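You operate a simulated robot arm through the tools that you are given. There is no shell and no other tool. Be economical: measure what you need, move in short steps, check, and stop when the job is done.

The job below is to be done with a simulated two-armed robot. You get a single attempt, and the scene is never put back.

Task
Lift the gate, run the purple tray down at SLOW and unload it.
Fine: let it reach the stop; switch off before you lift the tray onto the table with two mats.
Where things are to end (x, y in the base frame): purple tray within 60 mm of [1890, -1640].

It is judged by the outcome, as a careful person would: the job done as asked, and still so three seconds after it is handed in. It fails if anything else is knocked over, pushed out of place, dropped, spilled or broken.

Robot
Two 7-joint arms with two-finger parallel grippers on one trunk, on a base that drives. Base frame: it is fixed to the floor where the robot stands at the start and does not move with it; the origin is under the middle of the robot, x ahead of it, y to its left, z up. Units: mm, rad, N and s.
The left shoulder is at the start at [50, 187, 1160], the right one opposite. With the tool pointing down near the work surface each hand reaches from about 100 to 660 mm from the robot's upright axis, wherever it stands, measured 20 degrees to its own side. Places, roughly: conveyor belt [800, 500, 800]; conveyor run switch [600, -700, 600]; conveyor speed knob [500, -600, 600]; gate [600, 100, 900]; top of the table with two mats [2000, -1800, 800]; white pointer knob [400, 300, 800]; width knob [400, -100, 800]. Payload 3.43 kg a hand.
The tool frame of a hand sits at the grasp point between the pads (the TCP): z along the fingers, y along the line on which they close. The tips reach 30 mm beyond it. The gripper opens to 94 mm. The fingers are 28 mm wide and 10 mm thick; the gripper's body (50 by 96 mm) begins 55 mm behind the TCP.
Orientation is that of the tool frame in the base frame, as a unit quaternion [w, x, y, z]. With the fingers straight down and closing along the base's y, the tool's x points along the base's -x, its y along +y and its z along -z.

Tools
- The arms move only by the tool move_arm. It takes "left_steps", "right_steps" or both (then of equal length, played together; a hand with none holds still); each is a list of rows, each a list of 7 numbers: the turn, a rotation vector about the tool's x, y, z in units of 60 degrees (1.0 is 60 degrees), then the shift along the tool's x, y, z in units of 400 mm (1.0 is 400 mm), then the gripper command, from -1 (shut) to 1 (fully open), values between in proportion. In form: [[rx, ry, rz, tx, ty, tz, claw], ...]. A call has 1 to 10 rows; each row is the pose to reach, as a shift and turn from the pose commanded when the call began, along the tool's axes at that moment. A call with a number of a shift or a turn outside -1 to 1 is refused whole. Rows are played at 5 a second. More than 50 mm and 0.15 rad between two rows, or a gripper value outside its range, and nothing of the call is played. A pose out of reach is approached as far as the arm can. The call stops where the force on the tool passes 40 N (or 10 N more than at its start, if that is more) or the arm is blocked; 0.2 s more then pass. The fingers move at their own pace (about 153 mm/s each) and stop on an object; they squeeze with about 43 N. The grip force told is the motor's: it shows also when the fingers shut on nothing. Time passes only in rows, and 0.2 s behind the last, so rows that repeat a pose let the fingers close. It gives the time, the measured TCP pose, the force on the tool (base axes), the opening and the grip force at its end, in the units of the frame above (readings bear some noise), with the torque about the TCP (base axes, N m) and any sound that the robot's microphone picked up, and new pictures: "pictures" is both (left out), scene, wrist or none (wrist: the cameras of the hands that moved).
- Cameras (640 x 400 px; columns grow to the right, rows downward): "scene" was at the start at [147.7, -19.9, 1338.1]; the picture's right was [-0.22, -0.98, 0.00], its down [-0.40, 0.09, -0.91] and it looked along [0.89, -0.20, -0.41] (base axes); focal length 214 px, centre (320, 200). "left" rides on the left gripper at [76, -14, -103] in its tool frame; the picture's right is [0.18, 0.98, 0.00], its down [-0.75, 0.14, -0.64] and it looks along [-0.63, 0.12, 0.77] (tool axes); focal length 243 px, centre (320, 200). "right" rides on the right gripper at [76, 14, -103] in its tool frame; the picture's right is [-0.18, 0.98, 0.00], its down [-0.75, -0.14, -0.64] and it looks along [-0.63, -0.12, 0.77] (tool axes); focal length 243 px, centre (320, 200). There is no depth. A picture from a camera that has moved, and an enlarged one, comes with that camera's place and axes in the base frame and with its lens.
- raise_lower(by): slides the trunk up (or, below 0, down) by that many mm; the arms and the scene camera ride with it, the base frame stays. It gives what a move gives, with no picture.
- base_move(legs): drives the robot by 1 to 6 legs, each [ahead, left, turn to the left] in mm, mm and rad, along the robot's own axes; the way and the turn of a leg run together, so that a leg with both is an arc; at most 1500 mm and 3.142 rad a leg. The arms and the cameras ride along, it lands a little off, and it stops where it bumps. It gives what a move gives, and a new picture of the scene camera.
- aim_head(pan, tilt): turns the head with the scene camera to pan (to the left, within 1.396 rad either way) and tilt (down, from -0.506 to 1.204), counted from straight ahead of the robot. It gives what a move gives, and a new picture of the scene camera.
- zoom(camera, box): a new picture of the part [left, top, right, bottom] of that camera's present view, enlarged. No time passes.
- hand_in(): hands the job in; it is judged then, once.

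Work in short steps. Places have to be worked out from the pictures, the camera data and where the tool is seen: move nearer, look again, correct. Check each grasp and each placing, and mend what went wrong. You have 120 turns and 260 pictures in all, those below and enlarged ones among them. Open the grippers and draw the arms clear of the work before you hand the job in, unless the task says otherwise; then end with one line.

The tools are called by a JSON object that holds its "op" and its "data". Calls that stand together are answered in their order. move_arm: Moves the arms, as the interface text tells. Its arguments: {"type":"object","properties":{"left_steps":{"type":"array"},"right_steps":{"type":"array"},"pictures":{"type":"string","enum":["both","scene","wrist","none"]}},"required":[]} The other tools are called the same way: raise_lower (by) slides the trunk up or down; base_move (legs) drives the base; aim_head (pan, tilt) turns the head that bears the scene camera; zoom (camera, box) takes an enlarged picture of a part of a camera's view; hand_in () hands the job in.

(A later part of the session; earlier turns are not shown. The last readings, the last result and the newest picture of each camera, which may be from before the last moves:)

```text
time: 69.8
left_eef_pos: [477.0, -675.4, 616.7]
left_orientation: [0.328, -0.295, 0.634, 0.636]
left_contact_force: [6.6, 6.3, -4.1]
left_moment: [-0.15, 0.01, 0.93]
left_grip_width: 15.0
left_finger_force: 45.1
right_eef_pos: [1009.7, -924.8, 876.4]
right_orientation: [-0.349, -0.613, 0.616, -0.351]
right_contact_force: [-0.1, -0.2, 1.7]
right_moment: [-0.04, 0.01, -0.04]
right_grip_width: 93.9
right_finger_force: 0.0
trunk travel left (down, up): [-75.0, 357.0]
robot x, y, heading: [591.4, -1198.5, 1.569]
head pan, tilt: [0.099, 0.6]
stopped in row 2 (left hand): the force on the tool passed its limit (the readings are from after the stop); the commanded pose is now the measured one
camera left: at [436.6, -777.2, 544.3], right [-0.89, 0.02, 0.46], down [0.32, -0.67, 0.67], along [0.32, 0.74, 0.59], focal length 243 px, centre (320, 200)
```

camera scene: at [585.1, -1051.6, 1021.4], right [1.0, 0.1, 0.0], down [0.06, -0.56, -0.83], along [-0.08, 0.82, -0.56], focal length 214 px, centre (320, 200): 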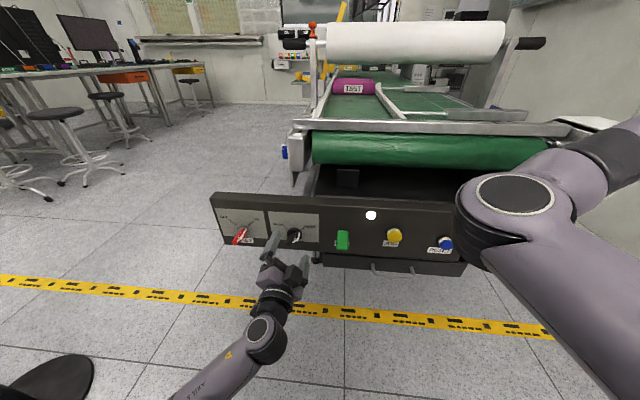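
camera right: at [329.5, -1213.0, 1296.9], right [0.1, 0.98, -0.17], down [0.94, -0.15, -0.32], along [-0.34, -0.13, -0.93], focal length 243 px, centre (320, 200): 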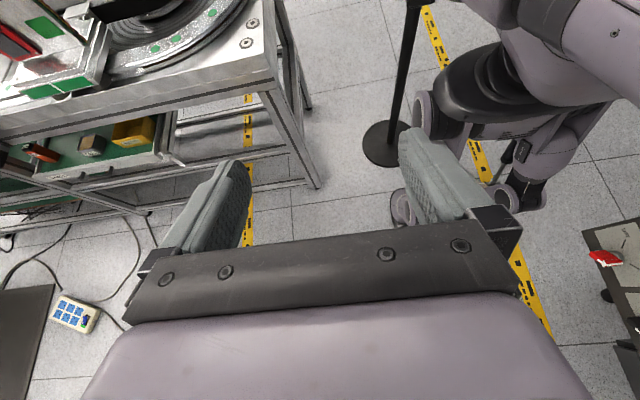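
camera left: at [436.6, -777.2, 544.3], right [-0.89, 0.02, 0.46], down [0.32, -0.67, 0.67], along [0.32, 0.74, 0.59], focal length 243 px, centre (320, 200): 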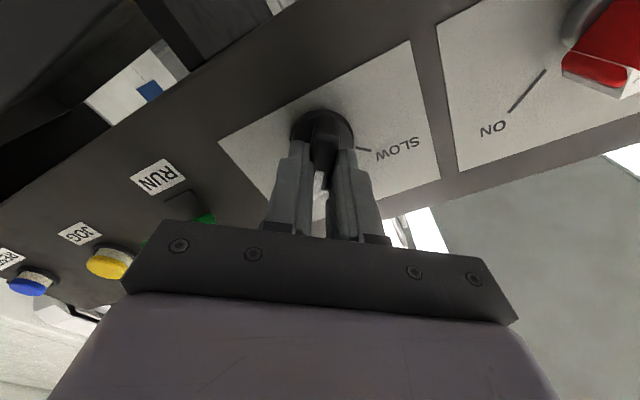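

The blade is turning with the hand (about 15° so far). Continue in short bursts.

{"op": "move_arm", "data": {"left_steps": [[0, 0, -0.14, 0, 0, -0.005, -1], [0, 0, -0.28, 0, 0, -0.008, -1], [0, 0, -0.42, 0, 0, -0.008, -1], [0, 0, -0.56, 0, 0, -0.008, -1]], "pictures": "wrist"}}

```text
time: 70.2
left_eef_pos: [476.6, -674.5, 616.5]
left_orientation: [0.348, -0.298, 0.628, 0.629]
left_contact_force: [7.3, 8.1, -6.0]
left_moment: [-0.06, 0.02, 0.88]
left_grip_width: 15.1
left_finger_force: 44.9
right_eef_pos: [1010.5, -925.3, 877.6]
right_orientation: [-0.349, -0.613, 0.616, -0.351]
right_contact_force: [0.9, 0.3, -0.3]
right_moment: [-0.02, -0.02, 0.0]
right_grip_width: 94.0
right_finger_force: 0.1
trunk travel left (down, up): [-75.0, 357.0]
robot x, y, heading: [597.7, -1197.4, 1.568]
head pan, tilt: [0.099, 0.6]
stopped in row 1 (left hand): the force on the tool passed its limit (the readings are from after the stop); the commanded pose is now the measured one
camera left: at [436.3, -774.5, 542.1], right [-0.9, 0.04, 0.42], down [0.28, -0.68, 0.67], along [0.32, 0.73, 0.61], focal length 243 px, centre (320, 200)
```

left: 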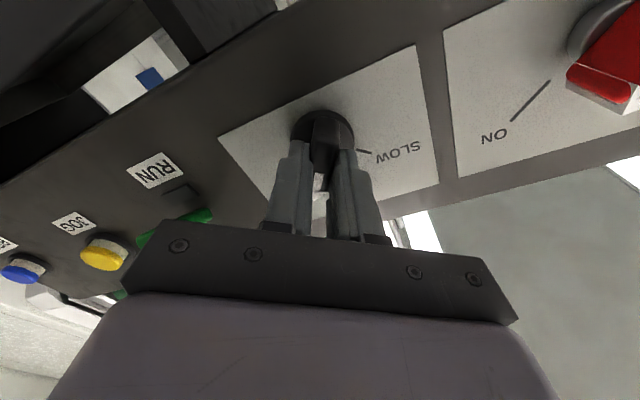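

Orientation is creeping off axis. Release, back off, and look at how far the knob turned.

{"op": "move_arm", "data": {"left_steps": [[0, 0, 0, 0, 0, 0, 1], [0, 0, 0, 0, 0, 0, 1], [0, 0, 0, 0, 0, -0.06, 1], [0, 0, 0, 0, 0, -0.12, 1]], "pictures": "wrist"}}

{"op": "zoom", "data": {"camera": "left", "box": [220, 50, 460, 200]}}

```text
time: 71.4
left_eef_pos: [472.2, -707.9, 660.1]
left_orientation: [0.351, -0.274, 0.606, 0.659]
left_contact_force: [0.4, 0.1, -0.2]
left_moment: [0.01, -0.01, 0.01]
left_grip_width: 94.0
left_finger_force: 0.0
right_eef_pos: [1019.3, -926.8, 879.0]
right_orientation: [0.353, 0.615, -0.614, 0.346]
right_contact_force: [-1.0, 0.5, -0.2]
right_moment: [0.01, 0.02, 0.01]
right_grip_width: 94.0
right_finger_force: 0.1
trunk travel left (down, up): [-75.0, 357.0]
robot x, y, heading: [594.8, -1202.3, 1.568]
head pan, tilt: [0.099, 0.6]
stopped in row 4 (left hand): the arm was blocked; the commanded pose is now the measured one
camera left: at [430.0, -801.0, 578.1], right [-0.89, 0.0, 0.45], down [0.3, -0.74, 0.6], along [0.33, 0.68, 0.66], focal length 243 px, centre (320, 200)
```

left: 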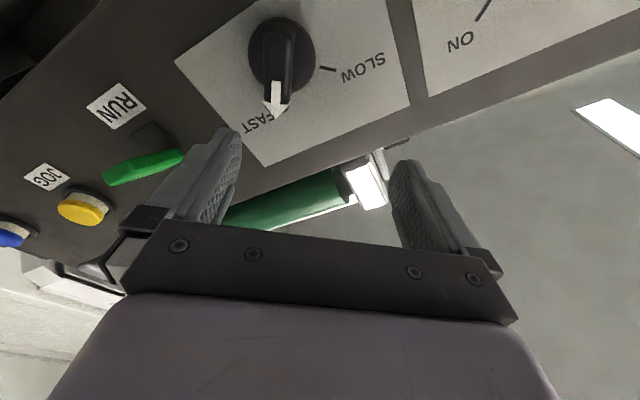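

```text
2.67 times, centred on (340, 125) of left
camera zoom: at [430.0, -801.0, 578.1], right [-0.89, 0.0, 0.45], down [0.3, -0.74, 0.6], along [0.33, 0.68, 0.66], focal length 647 px, centre (267, 400)
```

zoom: 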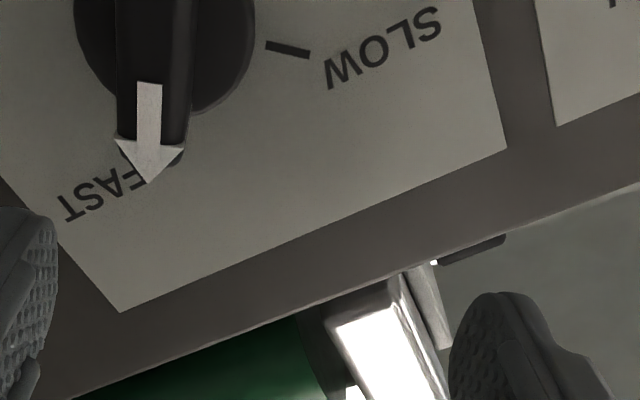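

The arm was blocked by something (hand jumped up). I'll look down at the left arm's posture.

{"op": "aim_head", "data": {"pan": 0.4, "tilt": 1.0}}

```text
time: 72.3
left_eef_pos: [471.3, -707.3, 658.1]
left_orientation: [0.35, -0.276, 0.607, 0.658]
left_contact_force: [-0.7, -0.6, 0.0]
left_moment: [-0.01, 0.02, -0.02]
left_grip_width: 94.0
left_finger_force: 0.1
right_eef_pos: [1017.6, -925.0, 879.5]
right_orientation: [0.353, 0.615, -0.614, 0.346]
right_contact_force: [-0.4, 0.2, -0.6]
right_moment: [0.02, 0.02, -0.01]
right_grip_width: 94.2
right_finger_force: 0.0
trunk travel left (down, up): [-75.0, 357.0]
robot x, y, heading: [596.4, -1199.4, 1.567]
head pan, tilt: [0.4, 1.0]
camera scene: at [577.9, -1077.4, 998.1], right [0.92, 0.38, -0.01], down [0.32, -0.78, -0.55], along [-0.22, 0.5, -0.84], focal length 214 px, centre (320, 200)
```

scene: 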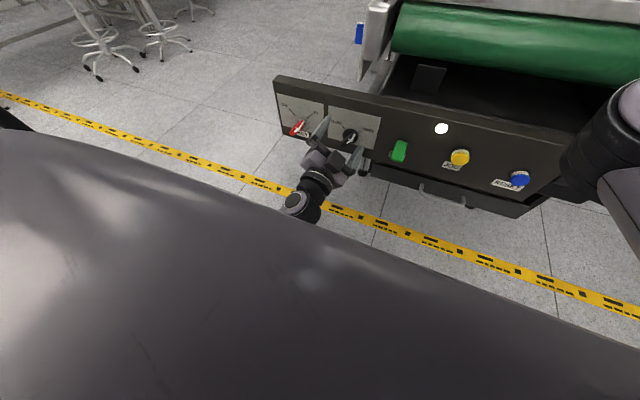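

The forearm is folded under the torso: the robot stands too close. Back the base off 170 mm and raise the trunk 100.

{"op": "base_move", "data": {"legs": [[-170, 0, 0]]}}

{"op": "raise_lower", "data": {"by": 100}}

{"op": "aim_head", "data": {"pan": 0.1, "tilt": 0.6}}

```text
time: 73.7
left_eef_pos: [471.5, -877.4, 657.3]
left_orientation: [0.35, -0.276, 0.608, 0.657]
left_contact_force: [-0.1, -0.8, 0.0]
left_moment: [0.02, 0.01, 0.0]
left_grip_width: 94.0
left_finger_force: 0.1
right_eef_pos: [1017.1, -1096.7, 879.9]
right_orientation: [0.353, 0.615, -0.614, 0.346]
right_contact_force: [0.3, -0.4, 0.3]
right_moment: [0.01, 0.0, 0.0]
right_grip_width: 94.1
right_finger_force: 0.0
trunk travel left (down, up): [-75.0, 357.0]
robot x, y, heading: [596.4, -1372.2, 1.565]
head pan, tilt: [0.4, 1.0]
camera scene: at [577.1, -1247.2, 998.2], right [0.92, 0.38, -0.01], down [0.31, -0.78, -0.55], along [-0.22, 0.5, -0.84], focal length 214 px, centre (320, 200)
```

scene: 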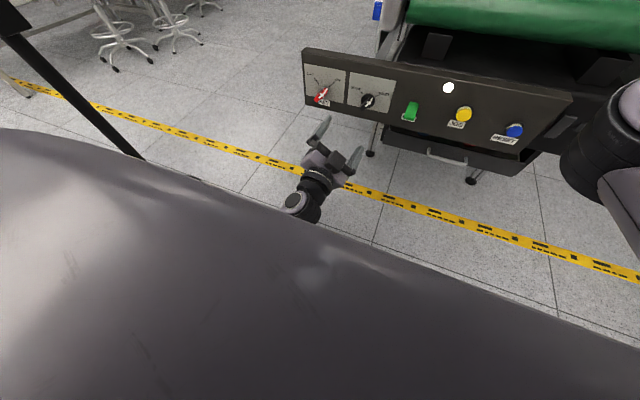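

```text
time: 75.0
left_eef_pos: [466.3, -877.2, 746.3]
left_orientation: [0.355, -0.28, 0.606, 0.655]
left_contact_force: [0.3, -1.1, 0.9]
left_moment: [0.02, 0.0, -0.04]
left_grip_width: 94.1
left_finger_force: 0.0
right_eef_pos: [1009.1, -1095.8, 976.3]
right_orientation: [-0.35, -0.612, 0.617, -0.35]
right_contact_force: [0.4, -0.7, -0.7]
right_moment: [-0.03, 0.0, -0.02]
right_grip_width: 94.1
right_finger_force: 0.1
trunk travel left (down, up): [-175.0, 257.0]
robot x, y, heading: [591.3, -1371.3, 1.561]
head pan, tilt: [0.4, 1.0]
```

```text
time: 75.9
left_eef_pos: [465.6, -877.6, 747.4]
left_orientation: [0.354, -0.281, 0.605, 0.656]
left_contact_force: [-0.6, -0.4, 0.1]
left_moment: [-0.01, -0.02, 0.01]
left_grip_width: 94.0
left_finger_force: 0.1
right_eef_pos: [1009.2, -1096.7, 976.8]
right_orientation: [-0.35, -0.612, 0.617, -0.35]
right_contact_force: [-0.5, 1.0, 0.7]
right_moment: [0.0, 0.02, -0.02]
right_grip_width: 94.0
right_finger_force: 0.0
trunk travel left (down, up): [-175.0, 257.0]
robot x, y, heading: [592.8, -1370.1, 1.565]
head pan, tilt: [0.099, 0.6]
camera scene: at [585.9, -1222.7, 1121.4], right [1.0, 0.09, 0.0], down [0.05, -0.56, -0.82], along [-0.08, 0.82, -0.57], focal length 214 px, centre (320, 200)
```

scene: 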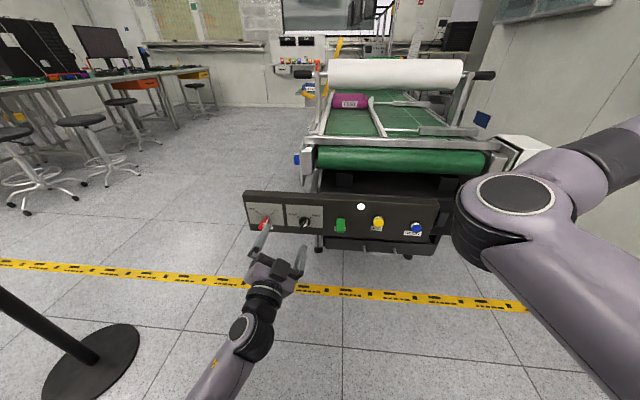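

Now re-align squarely to the panel with the blade's new angle (~39°), stopping at y≈-715 in front of the knob.

{"op": "move_arm", "data": {"left_steps": [[0.004, 0.024, 0.008, 0.06, -0.045, 0.074, 1], [0.008, 0.048, 0.016, 0.119, -0.09, 0.148, 1], [0.012, 0.071, 0.025, 0.179, -0.135, 0.221, 1], [0.016, 0.095, 0.033, 0.238, -0.18, 0.295, 1], [0.02, 0.119, 0.041, 0.298, -0.2245, 0.369, 1], [0.02, 0.119, 0.041, 0.298, -0.2245, 0.369, 1]], "pictures": "both"}}

```text
time: 77.3
left_eef_pos: [477.5, -713.8, 615.1]
left_orientation: [0.304, -0.303, 0.639, 0.638]
left_contact_force: [0.4, -0.3, 0.2]
left_moment: [0.02, -0.02, -0.02]
left_grip_width: 94.0
left_finger_force: 0.1
right_eef_pos: [1009.9, -1095.9, 977.6]
right_orientation: [-0.349, -0.612, 0.617, -0.35]
right_contact_force: [0.4, -0.1, -0.1]
right_moment: [-0.04, 0.03, -0.02]
right_grip_width: 94.2
right_finger_force: 0.0
trunk travel left (down, up): [-175.0, 257.0]
robot x, y, heading: [594.9, -1370.3, 1.57]
head pan, tilt: [0.099, 0.6]
camera scene: at [585.9, -1222.6, 1121.4], right [1.0, 0.09, 0.0], down [0.05, -0.56, -0.83], along [-0.08, 0.82, -0.56], focal length 214 px, centre (320, 200)
camera left: at [440.8, -818.0, 546.8], right [-0.88, 0.0, 0.48], down [0.36, -0.64, 0.67], along [0.31, 0.77, 0.56], focal length 243 px, centre (320, 200)
```

scene: 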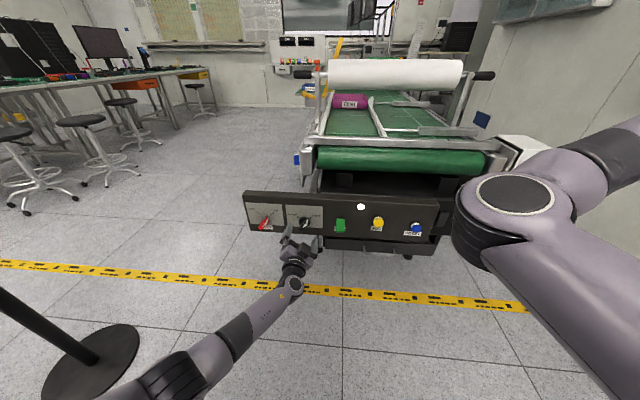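
left: 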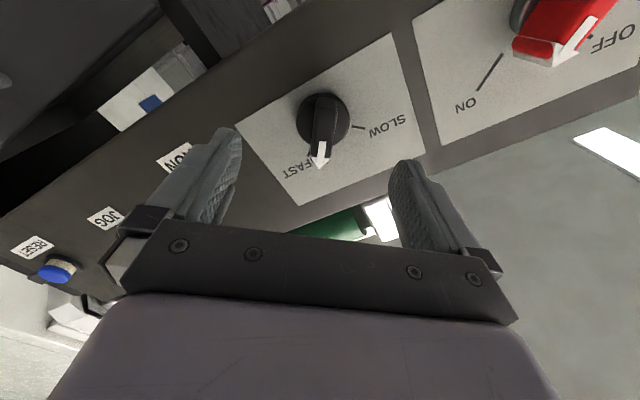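

Posture is far better now. Advance to y≈-678 and grip the blade.

{"op": "move_arm", "data": {"left_steps": [[0, 0, 0, 0, 0, 0.05, 0.5], [0, 0, 0, 0, 0, 0.09, 0.5], [0, 0, 0, 0, 0, 0.09, -1], [0, 0, 0, 0, 0, 0.09, -1], [0, 0, 0, 0, 0, 0.09, -1]], "pictures": "none"}}

{"op": "move_arm", "data": {"left_steps": [[0, 0, -0.14, 0, 0, 0, -1], [0, 0, -0.28, 0, 0, 0, -1], [0, 0, -0.42, 0, 0, 0, -1], [0, 0, -0.56, 0, 0, 0, -1], [0, 0, -0.7, 0, 0, 0, -1], [0, 0, -0.84, 0, 0, 0, -1], [0, 0, -0.98, 0, 0, 0, -1]], "pictures": "wrist"}}

```text
time: 78.5
left_eef_pos: [476.3, -677.2, 616.6]
left_orientation: [0.306, -0.304, 0.638, 0.638]
left_contact_force: [-5.4, 2.3, 3.4]
left_moment: [0.99, 0.03, -0.64]
left_grip_width: 14.9
left_finger_force: 45.1
right_eef_pos: [1009.5, -1095.9, 977.0]
right_orientation: [-0.349, -0.613, 0.616, -0.35]
right_contact_force: [0.1, -0.8, -0.4]
right_moment: [0.01, -0.03, 0.01]
right_grip_width: 94.3
right_finger_force: 0.1
trunk travel left (down, up): [-175.0, 257.0]
robot x, y, heading: [595.3, -1369.5, 1.568]
head pan, tilt: [0.099, 0.6]
```

```text
time: 80.1
left_eef_pos: [474.3, -677.7, 616.1]
left_orientation: [0.579, -0.579, 0.404, 0.408]
left_contact_force: [-16.7, 5.1, 13.5]
left_moment: [-0.64, 0.0, -0.07]
left_grip_width: 14.7
left_finger_force: 44.8
right_eef_pos: [1009.3, -1096.2, 977.2]
right_orientation: [-0.348, -0.613, 0.617, -0.35]
right_contact_force: [0.2, 0.8, 0.5]
right_moment: [0.01, 0.01, 0.03]
right_grip_width: 93.8
right_finger_force: 0.1
trunk travel left (down, up): [-175.0, 257.0]
robot x, y, heading: [595.3, -1369.0, 1.567]
head pan, tilt: [0.099, 0.6]
camera left: at [514.2, -781.4, 548.6], right [-0.86, 0.0, -0.51], down [-0.39, -0.65, 0.66], along [-0.33, 0.76, 0.56], focal length 243 px, centre (320, 200)
```

left: 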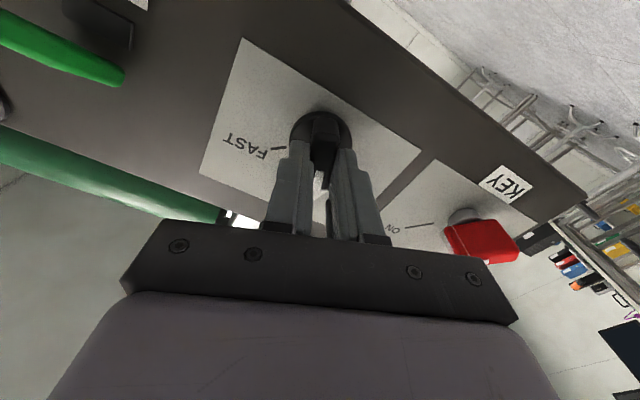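

Turning smoothly; now about -20°. Continue ~32° more to the SLOW mark.

{"op": "move_arm", "data": {"left_steps": [[0, 0, -0.14, 0, 0, 0, -1], [0, 0, -0.28, 0, 0, 0, -1], [0, 0, -0.42, 0, 0, 0, -1], [0, 0, -0.53, 0, 0, 0, -1], [0, 0, -0.53, 0, 0, 0, -1]], "pictures": "wrist"}}

{"op": "move_arm", "data": {"left_steps": [[0, 0, 0, 0, 0, 0, 0.5], [0, 0, 0, 0, 0, 0, 0.5], [0, 0, 0, 0, 0, -0.1, 0.5], [0, 0, 0, 0, 0, -0.15, 0.5]], "pictures": "wrist"}}

```text
time: 81.0
left_eef_pos: [473.2, -687.1, 615.5]
left_orientation: [0.642, -0.635, 0.311, 0.295]
left_contact_force: [1.6, 0.4, -1.6]
left_moment: [0.04, -0.02, 0.02]
left_grip_width: 14.8
left_finger_force: 45.2
left hand out of reach, approached as far as the arm can: row 3, 4
right_eef_pos: [1010.4, -1095.2, 977.3]
right_orientation: [-0.35, -0.612, 0.617, -0.35]
right_contact_force: [-0.1, 0.4, 0.6]
right_moment: [0.02, 0.01, -0.01]
right_grip_width: 94.0
right_finger_force: 0.0
trunk travel left (down, up): [-175.0, 257.0]
robot x, y, heading: [594.5, -1367.3, 1.561]
head pan, tilt: [0.099, 0.6]
stopped in row 4 (left hand): the force on the tool passed its limit (the readings are from after the stop); the commanded pose is now the measured one
camera left: at [530.2, -793.7, 564.7], right [-0.64, 0.02, -0.77], down [-0.6, -0.63, 0.49], along [-0.47, 0.78, 0.41], focal length 243 px, centre (320, 200)
```

left: 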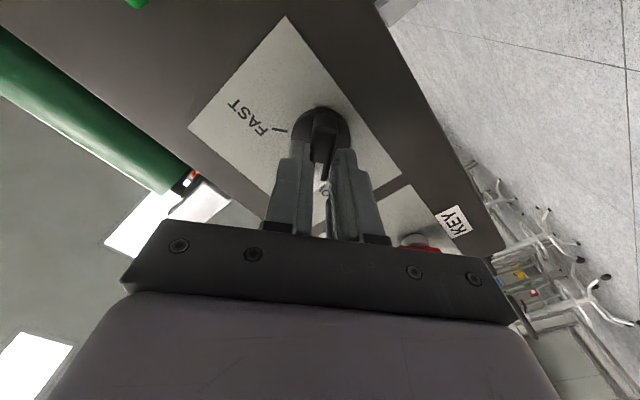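

```text
time: 82.0
left_eef_pos: [471.9, -748.0, 616.8]
left_orientation: [0.643, -0.635, 0.311, 0.295]
left_contact_force: [-0.3, -1.0, -0.5]
left_moment: [0.02, 0.03, -0.02]
left_grip_width: 70.5
left_finger_force: 0.1
right_eef_pos: [1011.0, -1096.1, 976.9]
right_orientation: [-0.35, -0.612, 0.617, -0.35]
right_contact_force: [-0.4, 0.1, -0.4]
right_moment: [0.0, -0.01, 0.04]
right_grip_width: 94.0
right_finger_force: 0.0
trunk travel left (down, up): [-175.0, 257.0]
robot x, y, heading: [593.1, -1371.4, 1.564]
head pan, tilt: [0.099, 0.6]
camera left: at [528.3, -853.6, 565.2], right [-0.64, 0.02, -0.76], down [-0.6, -0.63, 0.49], along [-0.47, 0.78, 0.42], focal length 243 px, centre (320, 200)
```

left: 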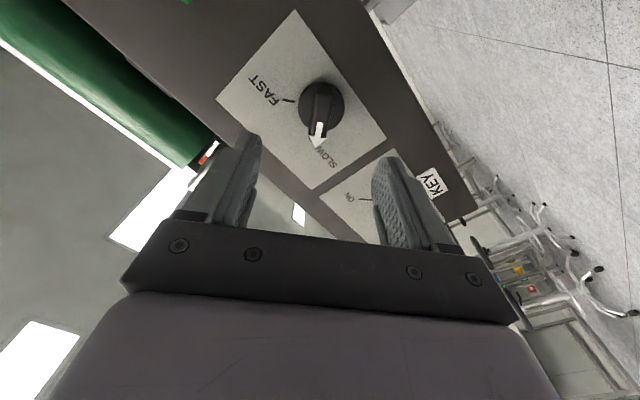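

The pointer appears to reach SLOW; verify with enlargement, from the scene camera too.

{"op": "zoom", "data": {"camera": "left", "box": [210, 10, 450, 230]}}

{"op": "zoom", "data": {"camera": "scene", "box": [240, 185, 340, 240]}}

```text
1.82 times, centred on (330, 120) of left
camera zoom: at [528.3, -853.6, 565.2], right [-0.64, 0.02, -0.76], down [-0.6, -0.63, 0.49], along [-0.47, 0.78, 0.42], focal length 441 px, centre (302, 346)
```

zoom: 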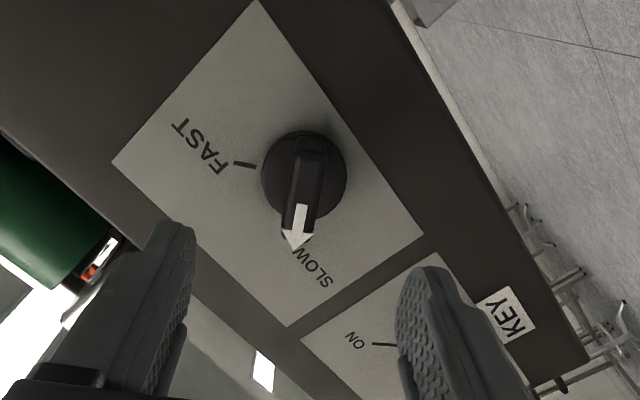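

```text
6.40 times, centred on (290, 212) of scene
camera zoom: at [586.3, -1222.1, 1121.5], right [1.0, 0.09, 0.0], down [0.05, -0.56, -0.83], along [-0.08, 0.82, -0.56], focal length 1373 px, centre (512, 120)
```

zoom: 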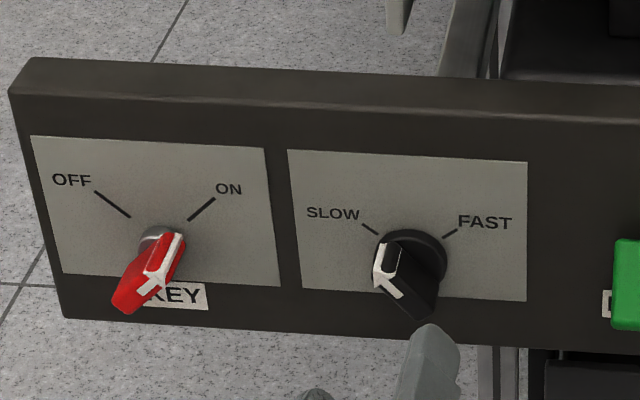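

Pointer is around -42° to -44°, likely a few degrees short of SLOW because of the wrist limit. I'll nudge its tip a bit further with closed fingers: first re-pose to an unrotated hand above-right of the blade.

{"op": "move_arm", "data": {"left_steps": [[0, 0, 0.13, -0.01, -0.016, 0, -1], [0, 0, 0.26, -0.02, -0.032, 0, -1], [0, 0, 0.39, -0.03, -0.048, 0, -1], [0, 0, 0.52, -0.04, -0.064, 0, -1], [0, 0, 0.65, -0.0516, -0.082, 0, -1], [0, 0, 0.65, -0.0516, -0.082, 0, -1]], "pictures": "wrist"}}

{"op": "zoom", "data": {"camera": "left", "box": [200, 0, 440, 200]}}

```text
time: 83.3
left_eef_pos: [483.5, -747.7, 652.5]
left_orientation: [0.509, -0.494, 0.505, 0.492]
left_contact_force: [0.0, 0.0, 0.3]
left_moment: [-0.01, -0.03, 0.01]
left_grip_width: 0.0
left_finger_force: 33.2
right_eef_pos: [1010.6, -1096.4, 977.0]
right_orientation: [-0.349, -0.612, 0.617, -0.35]
right_contact_force: [1.1, -1.3, -0.1]
right_moment: [0.0, -0.01, -0.01]
right_grip_width: 93.9
right_finger_force: 0.1
trunk travel left (down, up): [-175.0, 257.0]
robot x, y, heading: [597.4, -1369.7, 1.554]
head pan, tilt: [0.099, 0.6]
camera left: at [495.5, -852.3, 575.6], right [-0.98, 0.03, -0.19], down [-0.16, -0.64, 0.75], along [-0.1, 0.77, 0.63], focal length 243 px, centre (320, 200)
```

left: 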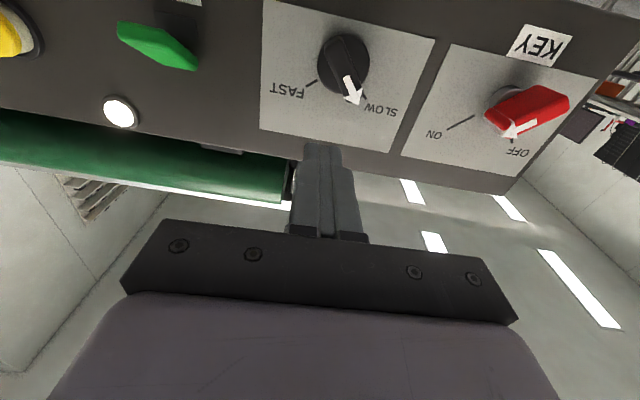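

```text
2.00 times, centred on (320, 100) of left
camera zoom: at [495.5, -852.3, 575.6], right [-0.98, 0.03, -0.19], down [-0.16, -0.64, 0.75], along [-0.1, 0.77, 0.63], focal length 485 px, centre (320, 400)
```

zoom: 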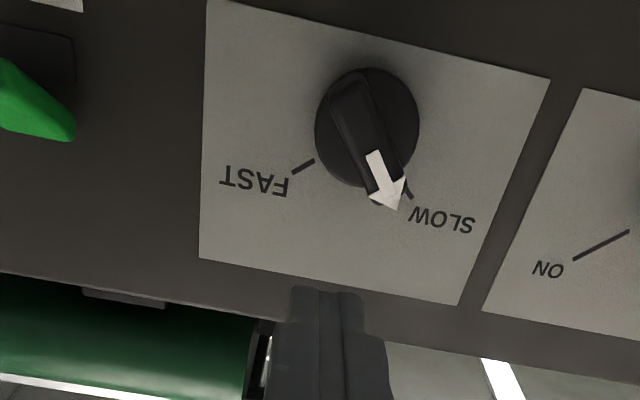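

The SLOW mark is at ~-50°, pointer at ~-38°. Advance 68 mm and push the tip left/down by about 10 mm.

{"op": "move_arm", "data": {"left_steps": [[0, 0, 0, 0, 0, 0.08, -1], [0, 0, 0, 0, 0, 0.17, -1], [0, 0, 0, 0.007, 0.009, 0.17, -1], [0, 0, 0, 0.014, 0.018, 0.17, -1], [0, 0, 0, 0.02, 0.026, 0.17, -1], [0, 0, 0, 0.025, 0.032, 0.17, -1]], "pictures": "wrist"}}

{"op": "zoom", "data": {"camera": "left", "box": [200, 0, 440, 200]}}

```text
time: 84.8
left_eef_pos: [474.8, -679.3, 644.1]
left_orientation: [0.509, -0.493, 0.504, 0.493]
left_contact_force: [4.0, -0.5, 4.3]
left_moment: [0.09, -0.01, -0.07]
left_grip_width: 0.3
left_finger_force: 33.1
right_eef_pos: [1011.0, -1097.0, 977.2]
right_orientation: [-0.35, -0.612, 0.617, -0.35]
right_contact_force: [0.5, -0.4, -0.3]
right_moment: [-0.03, 0.01, -0.01]
right_grip_width: 94.1
right_finger_force: 0.0
trunk travel left (down, up): [-175.0, 257.0]
robot x, y, heading: [595.1, -1372.1, 1.563]
head pan, tilt: [0.099, 0.6]
camera left: at [486.5, -784.2, 567.5], right [-0.98, 0.03, -0.19], down [-0.16, -0.64, 0.75], along [-0.1, 0.77, 0.63], focal length 243 px, centre (320, 200)
```

left: 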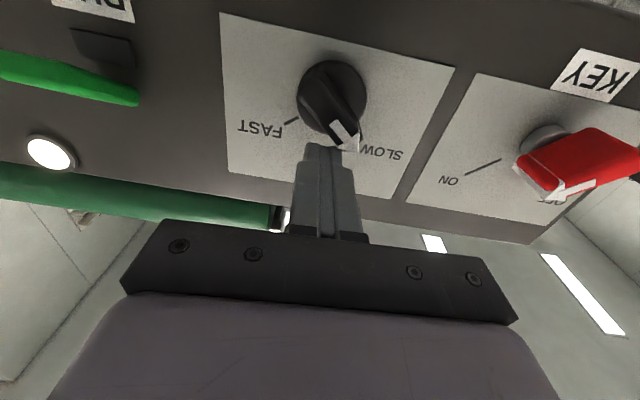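

```text
2.00 times, centred on (320, 100) of left
camera zoom: at [486.5, -784.2, 567.5], right [-0.98, 0.03, -0.19], down [-0.16, -0.64, 0.75], along [-0.1, 0.77, 0.63], focal length 485 px, centre (320, 400)
```

zoom: 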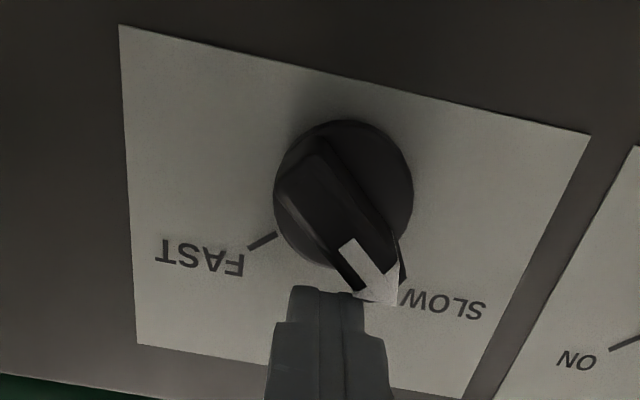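

It rotates with ~6 N. Push a little further toward the mark.

{"op": "move_arm", "data": {"left_steps": [[0, 0, 0, 0.005, 0.005, 0, -1], [0, 0, 0, 0.008, 0.01, 0, -1], [0, 0, 0, 0.008, 0.01, 0, -1], [0, 0, 0, -0.02, -0.03, 0, -1], [0, 0, 0, -0.02, -0.03, -0.17, -1]], "pictures": "wrist"}}

{"op": "zoom", "data": {"camera": "left", "box": [200, 0, 440, 200]}}

```text
refused: row 5 steps farther than a row can; nothing moved
```

```text
2.00 times, centred on (320, 100) of left
camera zoom: at [486.5, -784.2, 567.5], right [-0.98, 0.03, -0.19], down [-0.16, -0.64, 0.75], along [-0.1, 0.77, 0.63], focal length 485 px, centre (320, 400)
```

zoom: 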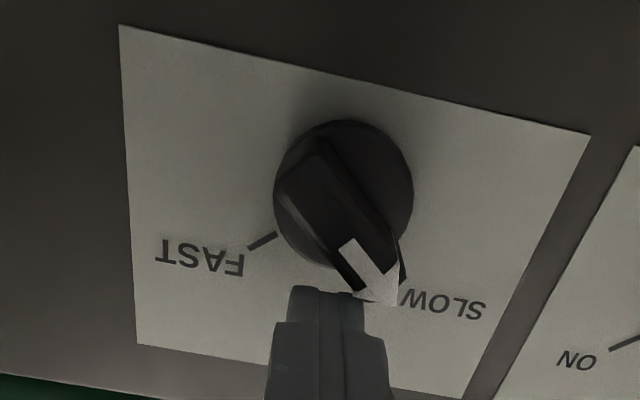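

Refused for a too-large step; split the retreat in two.

{"op": "move_arm", "data": {"left_steps": [[0, 0, 0, 0.005, 0.005, 0, -1], [0, 0, 0, 0.008, 0.01, 0, -1], [0, 0, 0, 0.008, 0.01, 0, -1], [0, 0, 0, -0.02, -0.03, 0, -1], [0, 0, 0, -0.02, -0.03, -0.09, -1], [0, 0, 0, -0.02, -0.03, -0.18, -1]], "pictures": "wrist"}}

{"op": "zoom", "data": {"camera": "left", "box": [200, 0, 440, 200]}}

```text
time: 86.2
left_eef_pos: [482.7, -753.5, 651.1]
left_orientation: [0.508, -0.494, 0.505, 0.492]
left_contact_force: [0.1, 0.1, 0.2]
left_moment: [-0.02, 0.06, 0.01]
left_grip_width: 0.1
left_finger_force: 33.2
right_eef_pos: [1010.4, -1094.7, 975.5]
right_orientation: [-0.349, -0.612, 0.617, -0.35]
right_contact_force: [-0.1, 0.2, 0.7]
right_moment: [-0.03, 0.02, -0.07]
right_grip_width: 93.8
right_finger_force: 0.2
trunk travel left (down, up): [-175.0, 257.0]
robot x, y, heading: [597.5, -1374.1, 1.562]
head pan, tilt: [0.099, 0.6]
camera left: at [494.2, -857.9, 573.6], right [-0.98, 0.02, -0.19], down [-0.16, -0.64, 0.75], along [-0.1, 0.77, 0.63], focal length 243 px, centre (320, 200)
```

left: 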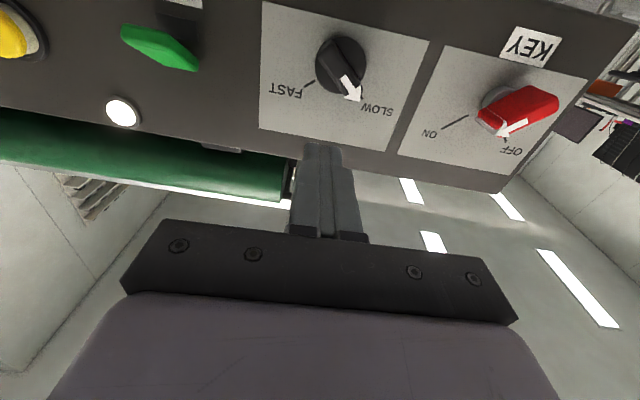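

```text
2.00 times, centred on (320, 100) of left
camera zoom: at [494.2, -857.9, 573.6], right [-0.98, 0.02, -0.19], down [-0.16, -0.64, 0.75], along [-0.1, 0.77, 0.63], focal length 485 px, centre (320, 400)
```

zoom: 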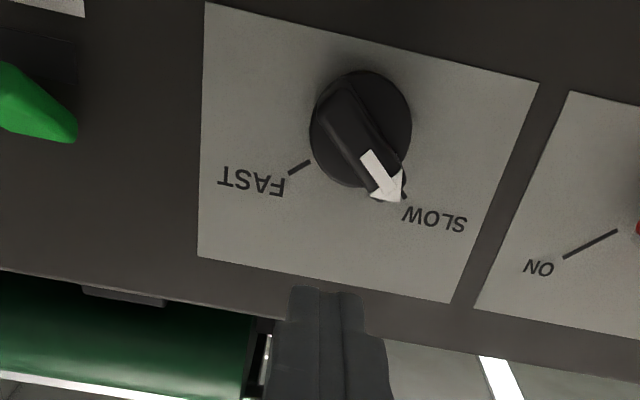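

Pointer ≈ -45°, mark ≈ -49°. One last small nudge ~3 mm beyond the previous push.

{"op": "move_arm", "data": {"left_steps": [[0, 0, 0, 0, 0, 0.09, -1], [0, 0, 0, 0, 0, 0.185, -1], [0, 0, 0, 0.015, 0.018, 0.185, -1], [0, 0, 0, 0.026, 0.03, 0.185, -1], [0, 0, 0, 0.032, 0.037, 0.185, -1], [0, 0, 0, 0.032, 0.037, 0.185, -1], [0, 0, 0, 0.0, 0.0, 0.185, -1], [0, 0, 0, 0, 0, 0.09, -1], [0, 0, 0, 0, 0, 0, -1]], "pictures": "wrist"}}

{"op": "zoom", "data": {"camera": "left", "box": [200, 0, 440, 200]}}

{"op": "zoom", "data": {"camera": "scene", "box": [240, 185, 340, 240]}}

```text
time: 88.2
left_eef_pos: [481.7, -753.4, 651.8]
left_orientation: [0.508, -0.495, 0.504, 0.493]
left_contact_force: [-0.6, -0.1, 0.0]
left_moment: [-0.02, -0.03, 0.05]
left_grip_width: 0.1
left_finger_force: 33.3
right_eef_pos: [1010.5, -1095.9, 977.4]
right_orientation: [-0.35, -0.612, 0.617, -0.35]
right_contact_force: [-0.1, -0.3, -1.2]
right_moment: [0.0, 0.0, -0.02]
right_grip_width: 93.8
right_finger_force: 0.1
trunk travel left (down, up): [-175.0, 257.0]
robot x, y, heading: [594.1, -1374.4, 1.566]
head pan, tilt: [0.099, 0.6]
camera left: at [494.0, -856.9, 574.6], right [-0.98, 0.02, -0.19], down [-0.16, -0.64, 0.75], along [-0.1, 0.77, 0.63], focal length 243 px, centre (320, 200)
```

left: 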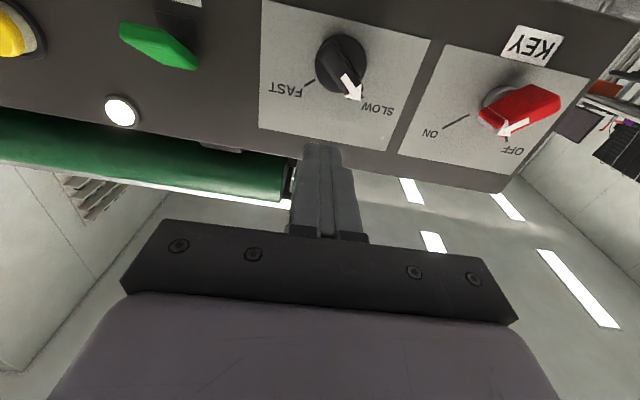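

```text
2.00 times, centred on (320, 100) of left
camera zoom: at [494.0, -856.9, 574.6], right [-0.98, 0.02, -0.19], down [-0.16, -0.64, 0.75], along [-0.1, 0.77, 0.63], focal length 485 px, centre (320, 400)
```

zoom: 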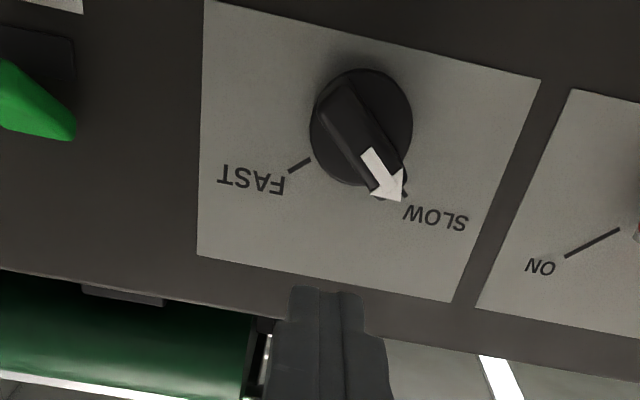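

```text
6.40 times, centred on (290, 212) of scene
camera zoom: at [586.3, -1222.2, 1121.5], right [1.0, 0.09, 0.0], down [0.05, -0.56, -0.83], along [-0.08, 0.82, -0.56], focal length 1373 px, centre (512, 120)
```

zoom: 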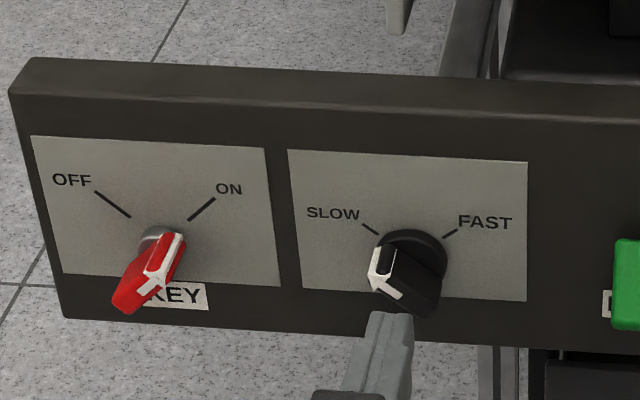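

The knob no longer moves: it's settled at SLOW. Now look closely at the green RUN switch.

{"op": "zoom", "data": {"camera": "left", "box": [60, 0, 260, 125]}}

{"op": "zoom", "data": {"camera": "scene", "box": [310, 195, 390, 250]}}

```text
3.20 times, centred on (160, 62) of left
camera zoom: at [494.0, -856.9, 574.6], right [-0.98, 0.02, -0.19], down [-0.16, -0.64, 0.75], along [-0.1, 0.77, 0.63], focal length 776 px, centre (832, 640)
```

zoom: 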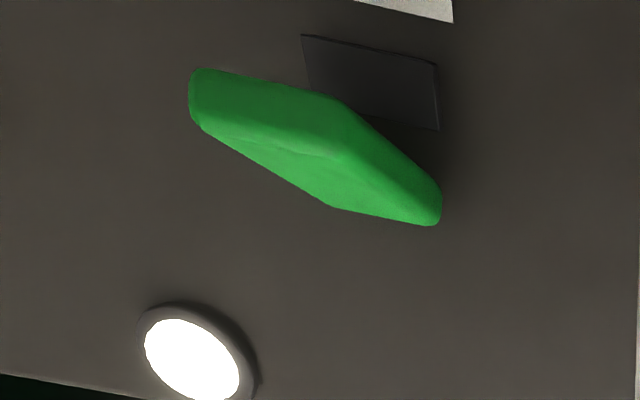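

```text
7.27 times, centred on (350, 222) of scene
camera zoom: at [586.3, -1222.2, 1121.5], right [1.0, 0.09, 0.0], down [0.05, -0.56, -0.83], along [-0.08, 0.82, -0.56], focal length 1560 px, centre (102, 36)
```

zoom: 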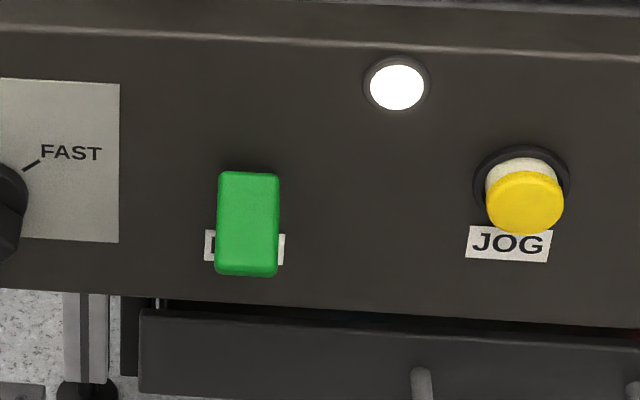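

The rocker's lower end sticks out (≈[601,-676,615]), upper end near the panel: down/OFF. Bring the closed fingertips in front of its lower end.

{"op": "move_arm", "data": {"left_steps": [[0, 0, 0, 0.02, -0.1, 0, -1], [0, 0, 0, 0.05, -0.2, 0.02, -1], [0, 0, 0, 0.085, -0.2975, 0.05, -1], [0, 0, 0, 0.085, -0.2975, 0.07, -1]], "pictures": "both"}}

{"op": "zoom", "data": {"camera": "scene", "box": [300, 190, 400, 260]}}

```text
time: 89.3
left_eef_pos: [560.2, -719.2, 602.9]
left_orientation: [0.482, -0.494, 0.507, 0.515]
left_contact_force: [-0.2, 0.3, 0.2]
left_moment: [-0.01, -0.02, 0.01]
left_grip_width: 0.1
left_finger_force: 32.8
right_eef_pos: [1009.7, -1095.2, 975.9]
right_orientation: [-0.35, -0.611, 0.617, -0.35]
right_contact_force: [0.4, 0.0, -1.3]
right_moment: [0.01, 0.0, 0.02]
right_grip_width: 94.2
right_finger_force: 0.1
trunk travel left (down, up): [-175.0, 257.0]
robot x, y, heading: [597.7, -1368.1, 1.561]
head pan, tilt: [0.099, 0.6]
stopped in row 4 (left hand): the arm was blocked; the commanded pose is now the measured one
camera scene: at [586.1, -1222.1, 1121.4], right [1.0, 0.09, 0.0], down [0.05, -0.56, -0.83], along [-0.08, 0.82, -0.56], focal length 214 px, centre (320, 200)
camera left: at [572.2, -824.2, 525.2], right [-0.99, -0.02, -0.14], down [-0.1, -0.64, 0.76], along [-0.1, 0.77, 0.63], focal length 243 px, centre (320, 200)
```

scene: 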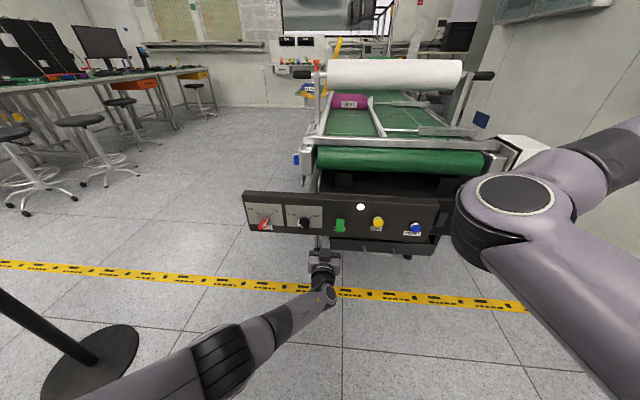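
left: 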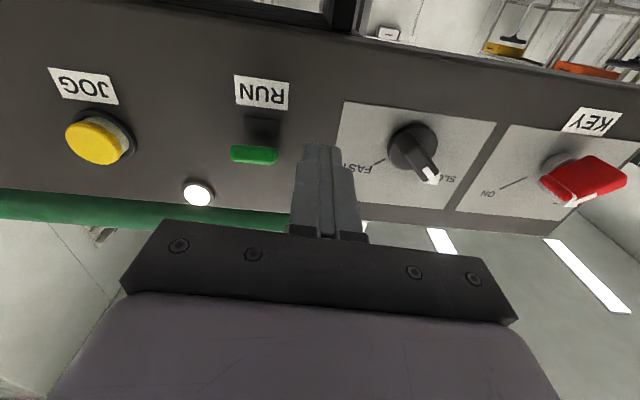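

```text
5.71 times, centred on (350, 225) of scene
camera zoom: at [586.1, -1222.1, 1121.4], right [1.0, 0.09, 0.0], down [0.05, -0.56, -0.83], along [-0.08, 0.82, -0.56], focal length 1226 px, centre (149, 57)
```

zoom: 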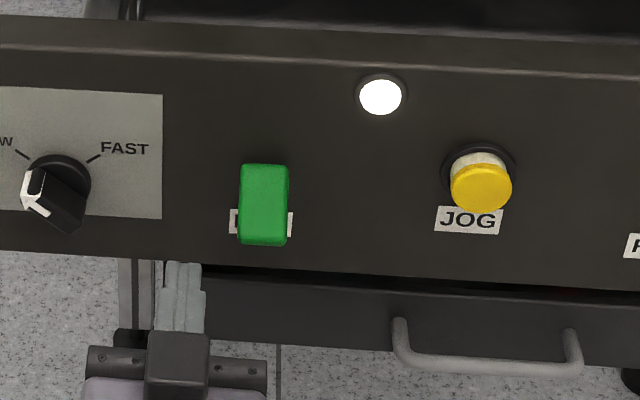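

The left arm jams when reaching across. Back the hand off a little and shift the robot 130 mm to its right (+x).

{"op": "move_arm", "data": {"left_steps": [[0, 0, 0, 0, 0.03, -0.08, -1], [0, 0, 0, 0, 0.06, -0.12, -1]], "pictures": "none"}}

{"op": "base_move", "data": {"legs": [[0, -130, 0]]}}

```text
time: 90.0
left_eef_pos: [539.1, -768.1, 604.7]
left_orientation: [0.485, -0.494, 0.508, 0.513]
left_contact_force: [0.7, -0.1, 0.7]
left_moment: [0.02, -0.02, -0.02]
left_grip_width: 0.0
left_finger_force: 33.0
right_eef_pos: [1010.5, -1095.6, 977.3]
right_orientation: [-0.35, -0.612, 0.618, -0.349]
right_contact_force: [-0.5, 0.1, 0.3]
right_moment: [0.02, 0.0, 0.02]
right_grip_width: 94.0
right_finger_force: 0.0
trunk travel left (down, up): [-175.0, 257.0]
robot x, y, heading: [593.8, -1369.5, 1.567]
head pan, tilt: [0.099, 0.6]
```

```text
time: 91.2
left_eef_pos: [667.1, -769.0, 604.2]
left_orientation: [0.485, -0.494, 0.508, 0.512]
left_contact_force: [-0.6, -0.4, -0.3]
left_moment: [0.02, 0.03, 0.02]
left_grip_width: 0.0
left_finger_force: 33.2
right_eef_pos: [1139.3, -1096.1, 977.4]
right_orientation: [-0.349, -0.612, 0.617, -0.35]
right_contact_force: [0.7, 0.7, 0.0]
right_moment: [0.02, 0.0, -0.02]
right_grip_width: 94.3
right_finger_force: 0.0
trunk travel left (down, up): [-175.0, 257.0]
robot x, y, heading: [724.7, -1365.8, 1.565]
head pan, tilt: [0.099, 0.6]
camera scene: at [715.3, -1223.1, 1121.4], right [1.0, 0.09, 0.0], down [0.05, -0.56, -0.83], along [-0.08, 0.82, -0.56], focal length 214 px, centre (320, 200)
```

scene: 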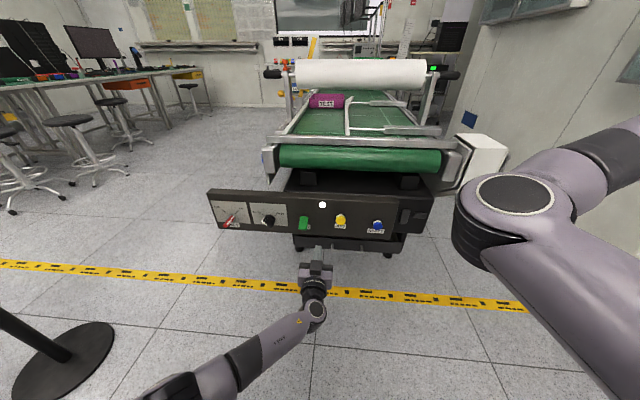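

Position the closed fingertips in front of the rocker's lower end at [602, -718, 616].

{"op": "move_arm", "data": {"left_steps": [[0, 0, 0, -0.015, 0.08, 0.04, -1], [0, 0, 0, -0.03, 0.1625, 0.08, -1], [0, 0, 0, -0.03, 0.1625, 0.1275, -1]], "pictures": "both"}}

{"op": "zoom", "data": {"camera": "scene", "box": [265, 190, 365, 260]}}

```text
time: 92.0
left_eef_pos: [601.5, -719.6, 619.6]
left_orientation: [0.485, -0.494, 0.508, 0.513]
left_contact_force: [-0.8, -0.5, 0.5]
left_moment: [0.01, 0.03, 0.01]
left_grip_width: 0.0
left_finger_force: 33.0
right_eef_pos: [1138.8, -1096.4, 976.7]
right_orientation: [-0.35, -0.612, 0.617, -0.35]
right_contact_force: [-1.0, 0.6, 0.3]
right_moment: [-0.02, 0.0, -0.03]
right_grip_width: 93.8
right_finger_force: 0.1
trunk travel left (down, up): [-175.0, 257.0]
robot x, y, heading: [723.3, -1368.9, 1.566]
head pan, tilt: [0.099, 0.6]
camera scene: at [715.3, -1223.2, 1121.4], right [1.0, 0.09, 0.0], down [0.05, -0.56, -0.83], along [-0.08, 0.82, -0.56], focal length 214 px, centre (320, 200)
camera left: at [614.2, -823.8, 541.7], right [-0.99, -0.02, -0.14], down [-0.1, -0.64, 0.76], along [-0.1, 0.77, 0.63], focal length 243 px, centre (320, 200)
```

scene: 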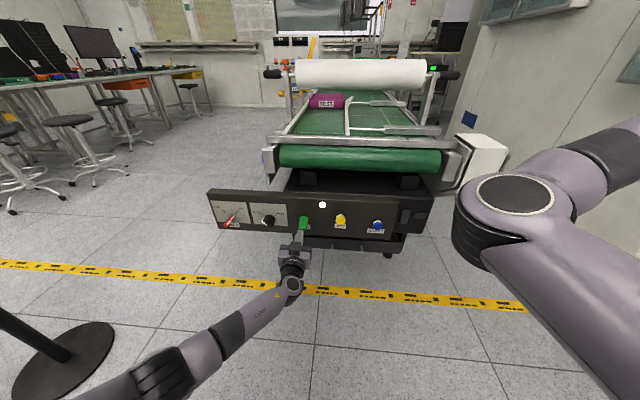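
left: 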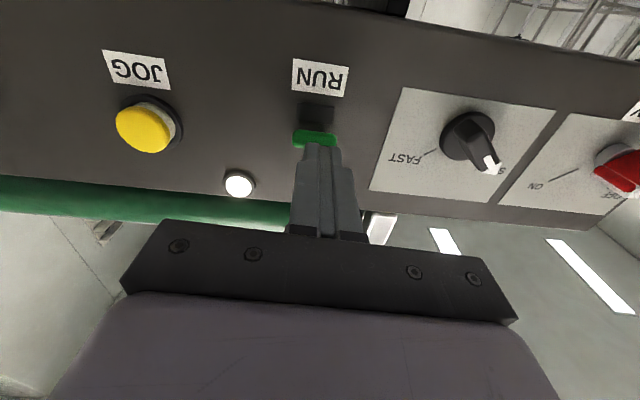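

```text
5.71 times, centred on (315, 225) of scene
camera zoom: at [715.3, -1223.2, 1121.4], right [1.0, 0.09, 0.0], down [0.05, -0.56, -0.83], along [-0.08, 0.82, -0.56], focal length 1226 px, centre (349, 57)
```

zoom: 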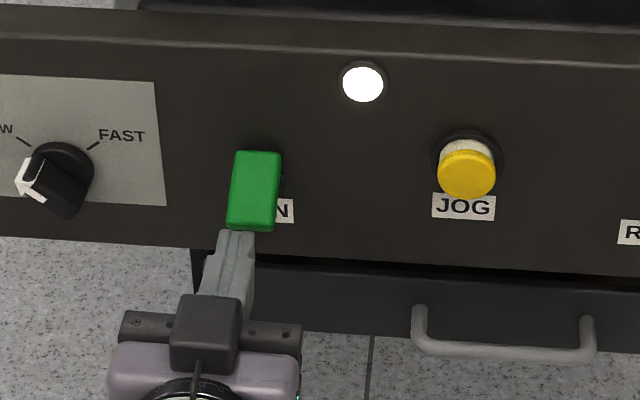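

Fingertips are right in front of the rocker. Press slowly +y by up to ~38 mm, watching force and sound.

{"op": "move_arm", "data": {"left_steps": [[0, 0, 0, 0, 0, 0.03, -1], [0, 0, 0, 0, 0, 0.055, -1], [0, 0, 0, 0, 0, 0.075, -1], [0, 0, 0, 0, 0, 0.095, -1]], "pictures": "both"}}

{"op": "zoom", "data": {"camera": "scene", "box": [265, 190, 365, 260]}}

```text
time: 92.6
left_eef_pos: [601.3, -706.3, 617.6]
left_orientation: [0.484, -0.495, 0.507, 0.514]
left_contact_force: [-2.0, -15.6, 6.7]
left_moment: [0.22, -0.03, 0.0]
left_grip_width: 0.1
left_finger_force: 33.2
right_eef_pos: [1139.3, -1097.7, 977.4]
right_orientation: [-0.348, -0.613, 0.616, -0.35]
right_contact_force: [0.5, 0.0, 0.2]
right_moment: [-0.02, 0.0, -0.03]
right_grip_width: 94.2
right_finger_force: 0.2
trunk travel left (down, up): [-175.0, 257.0]
robot x, y, heading: [721.5, -1372.2, 1.566]
head pan, tilt: [0.099, 0.6]
stopped in row 2 (left hand): the force on the tool passed its limit (the readings are from after the stop); the commanded pose is now the measured one
camera scene: at [715.1, -1225.1, 1121.9], right [1.0, 0.09, 0.0], down [0.05, -0.56, -0.83], along [-0.08, 0.82, -0.56], focal length 214 px, centre (320, 200)
camera left: at [614.3, -810.9, 539.4], right [-0.99, -0.02, -0.14], down [-0.1, -0.64, 0.76], along [-0.11, 0.77, 0.63], focal length 243 px, centre (320, 200)
```

scene: 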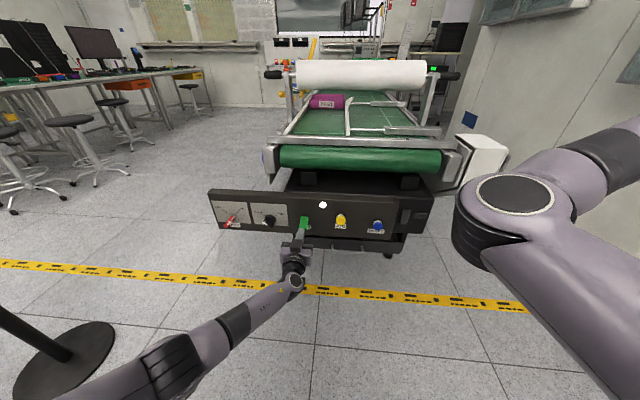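
left: 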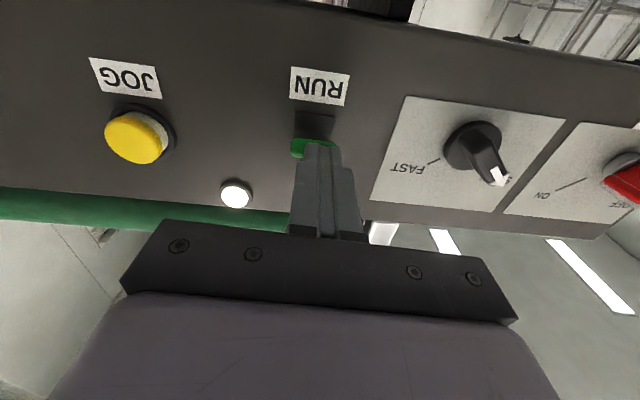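

```text
5.71 times, centred on (315, 225) of scene
camera zoom: at [715.1, -1225.1, 1121.9], right [1.0, 0.09, 0.0], down [0.05, -0.56, -0.83], along [-0.08, 0.82, -0.56], focal length 1226 px, centre (349, 57)
```

zoom: 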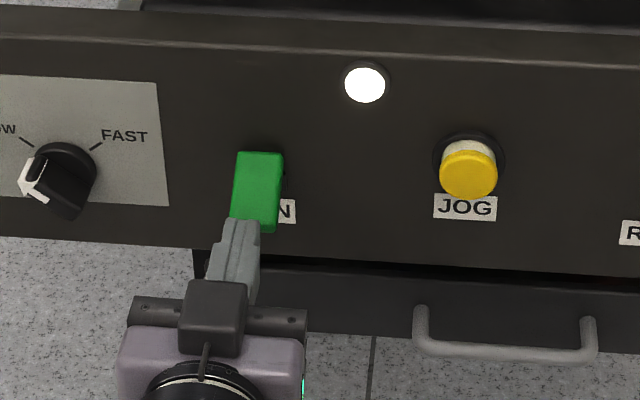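

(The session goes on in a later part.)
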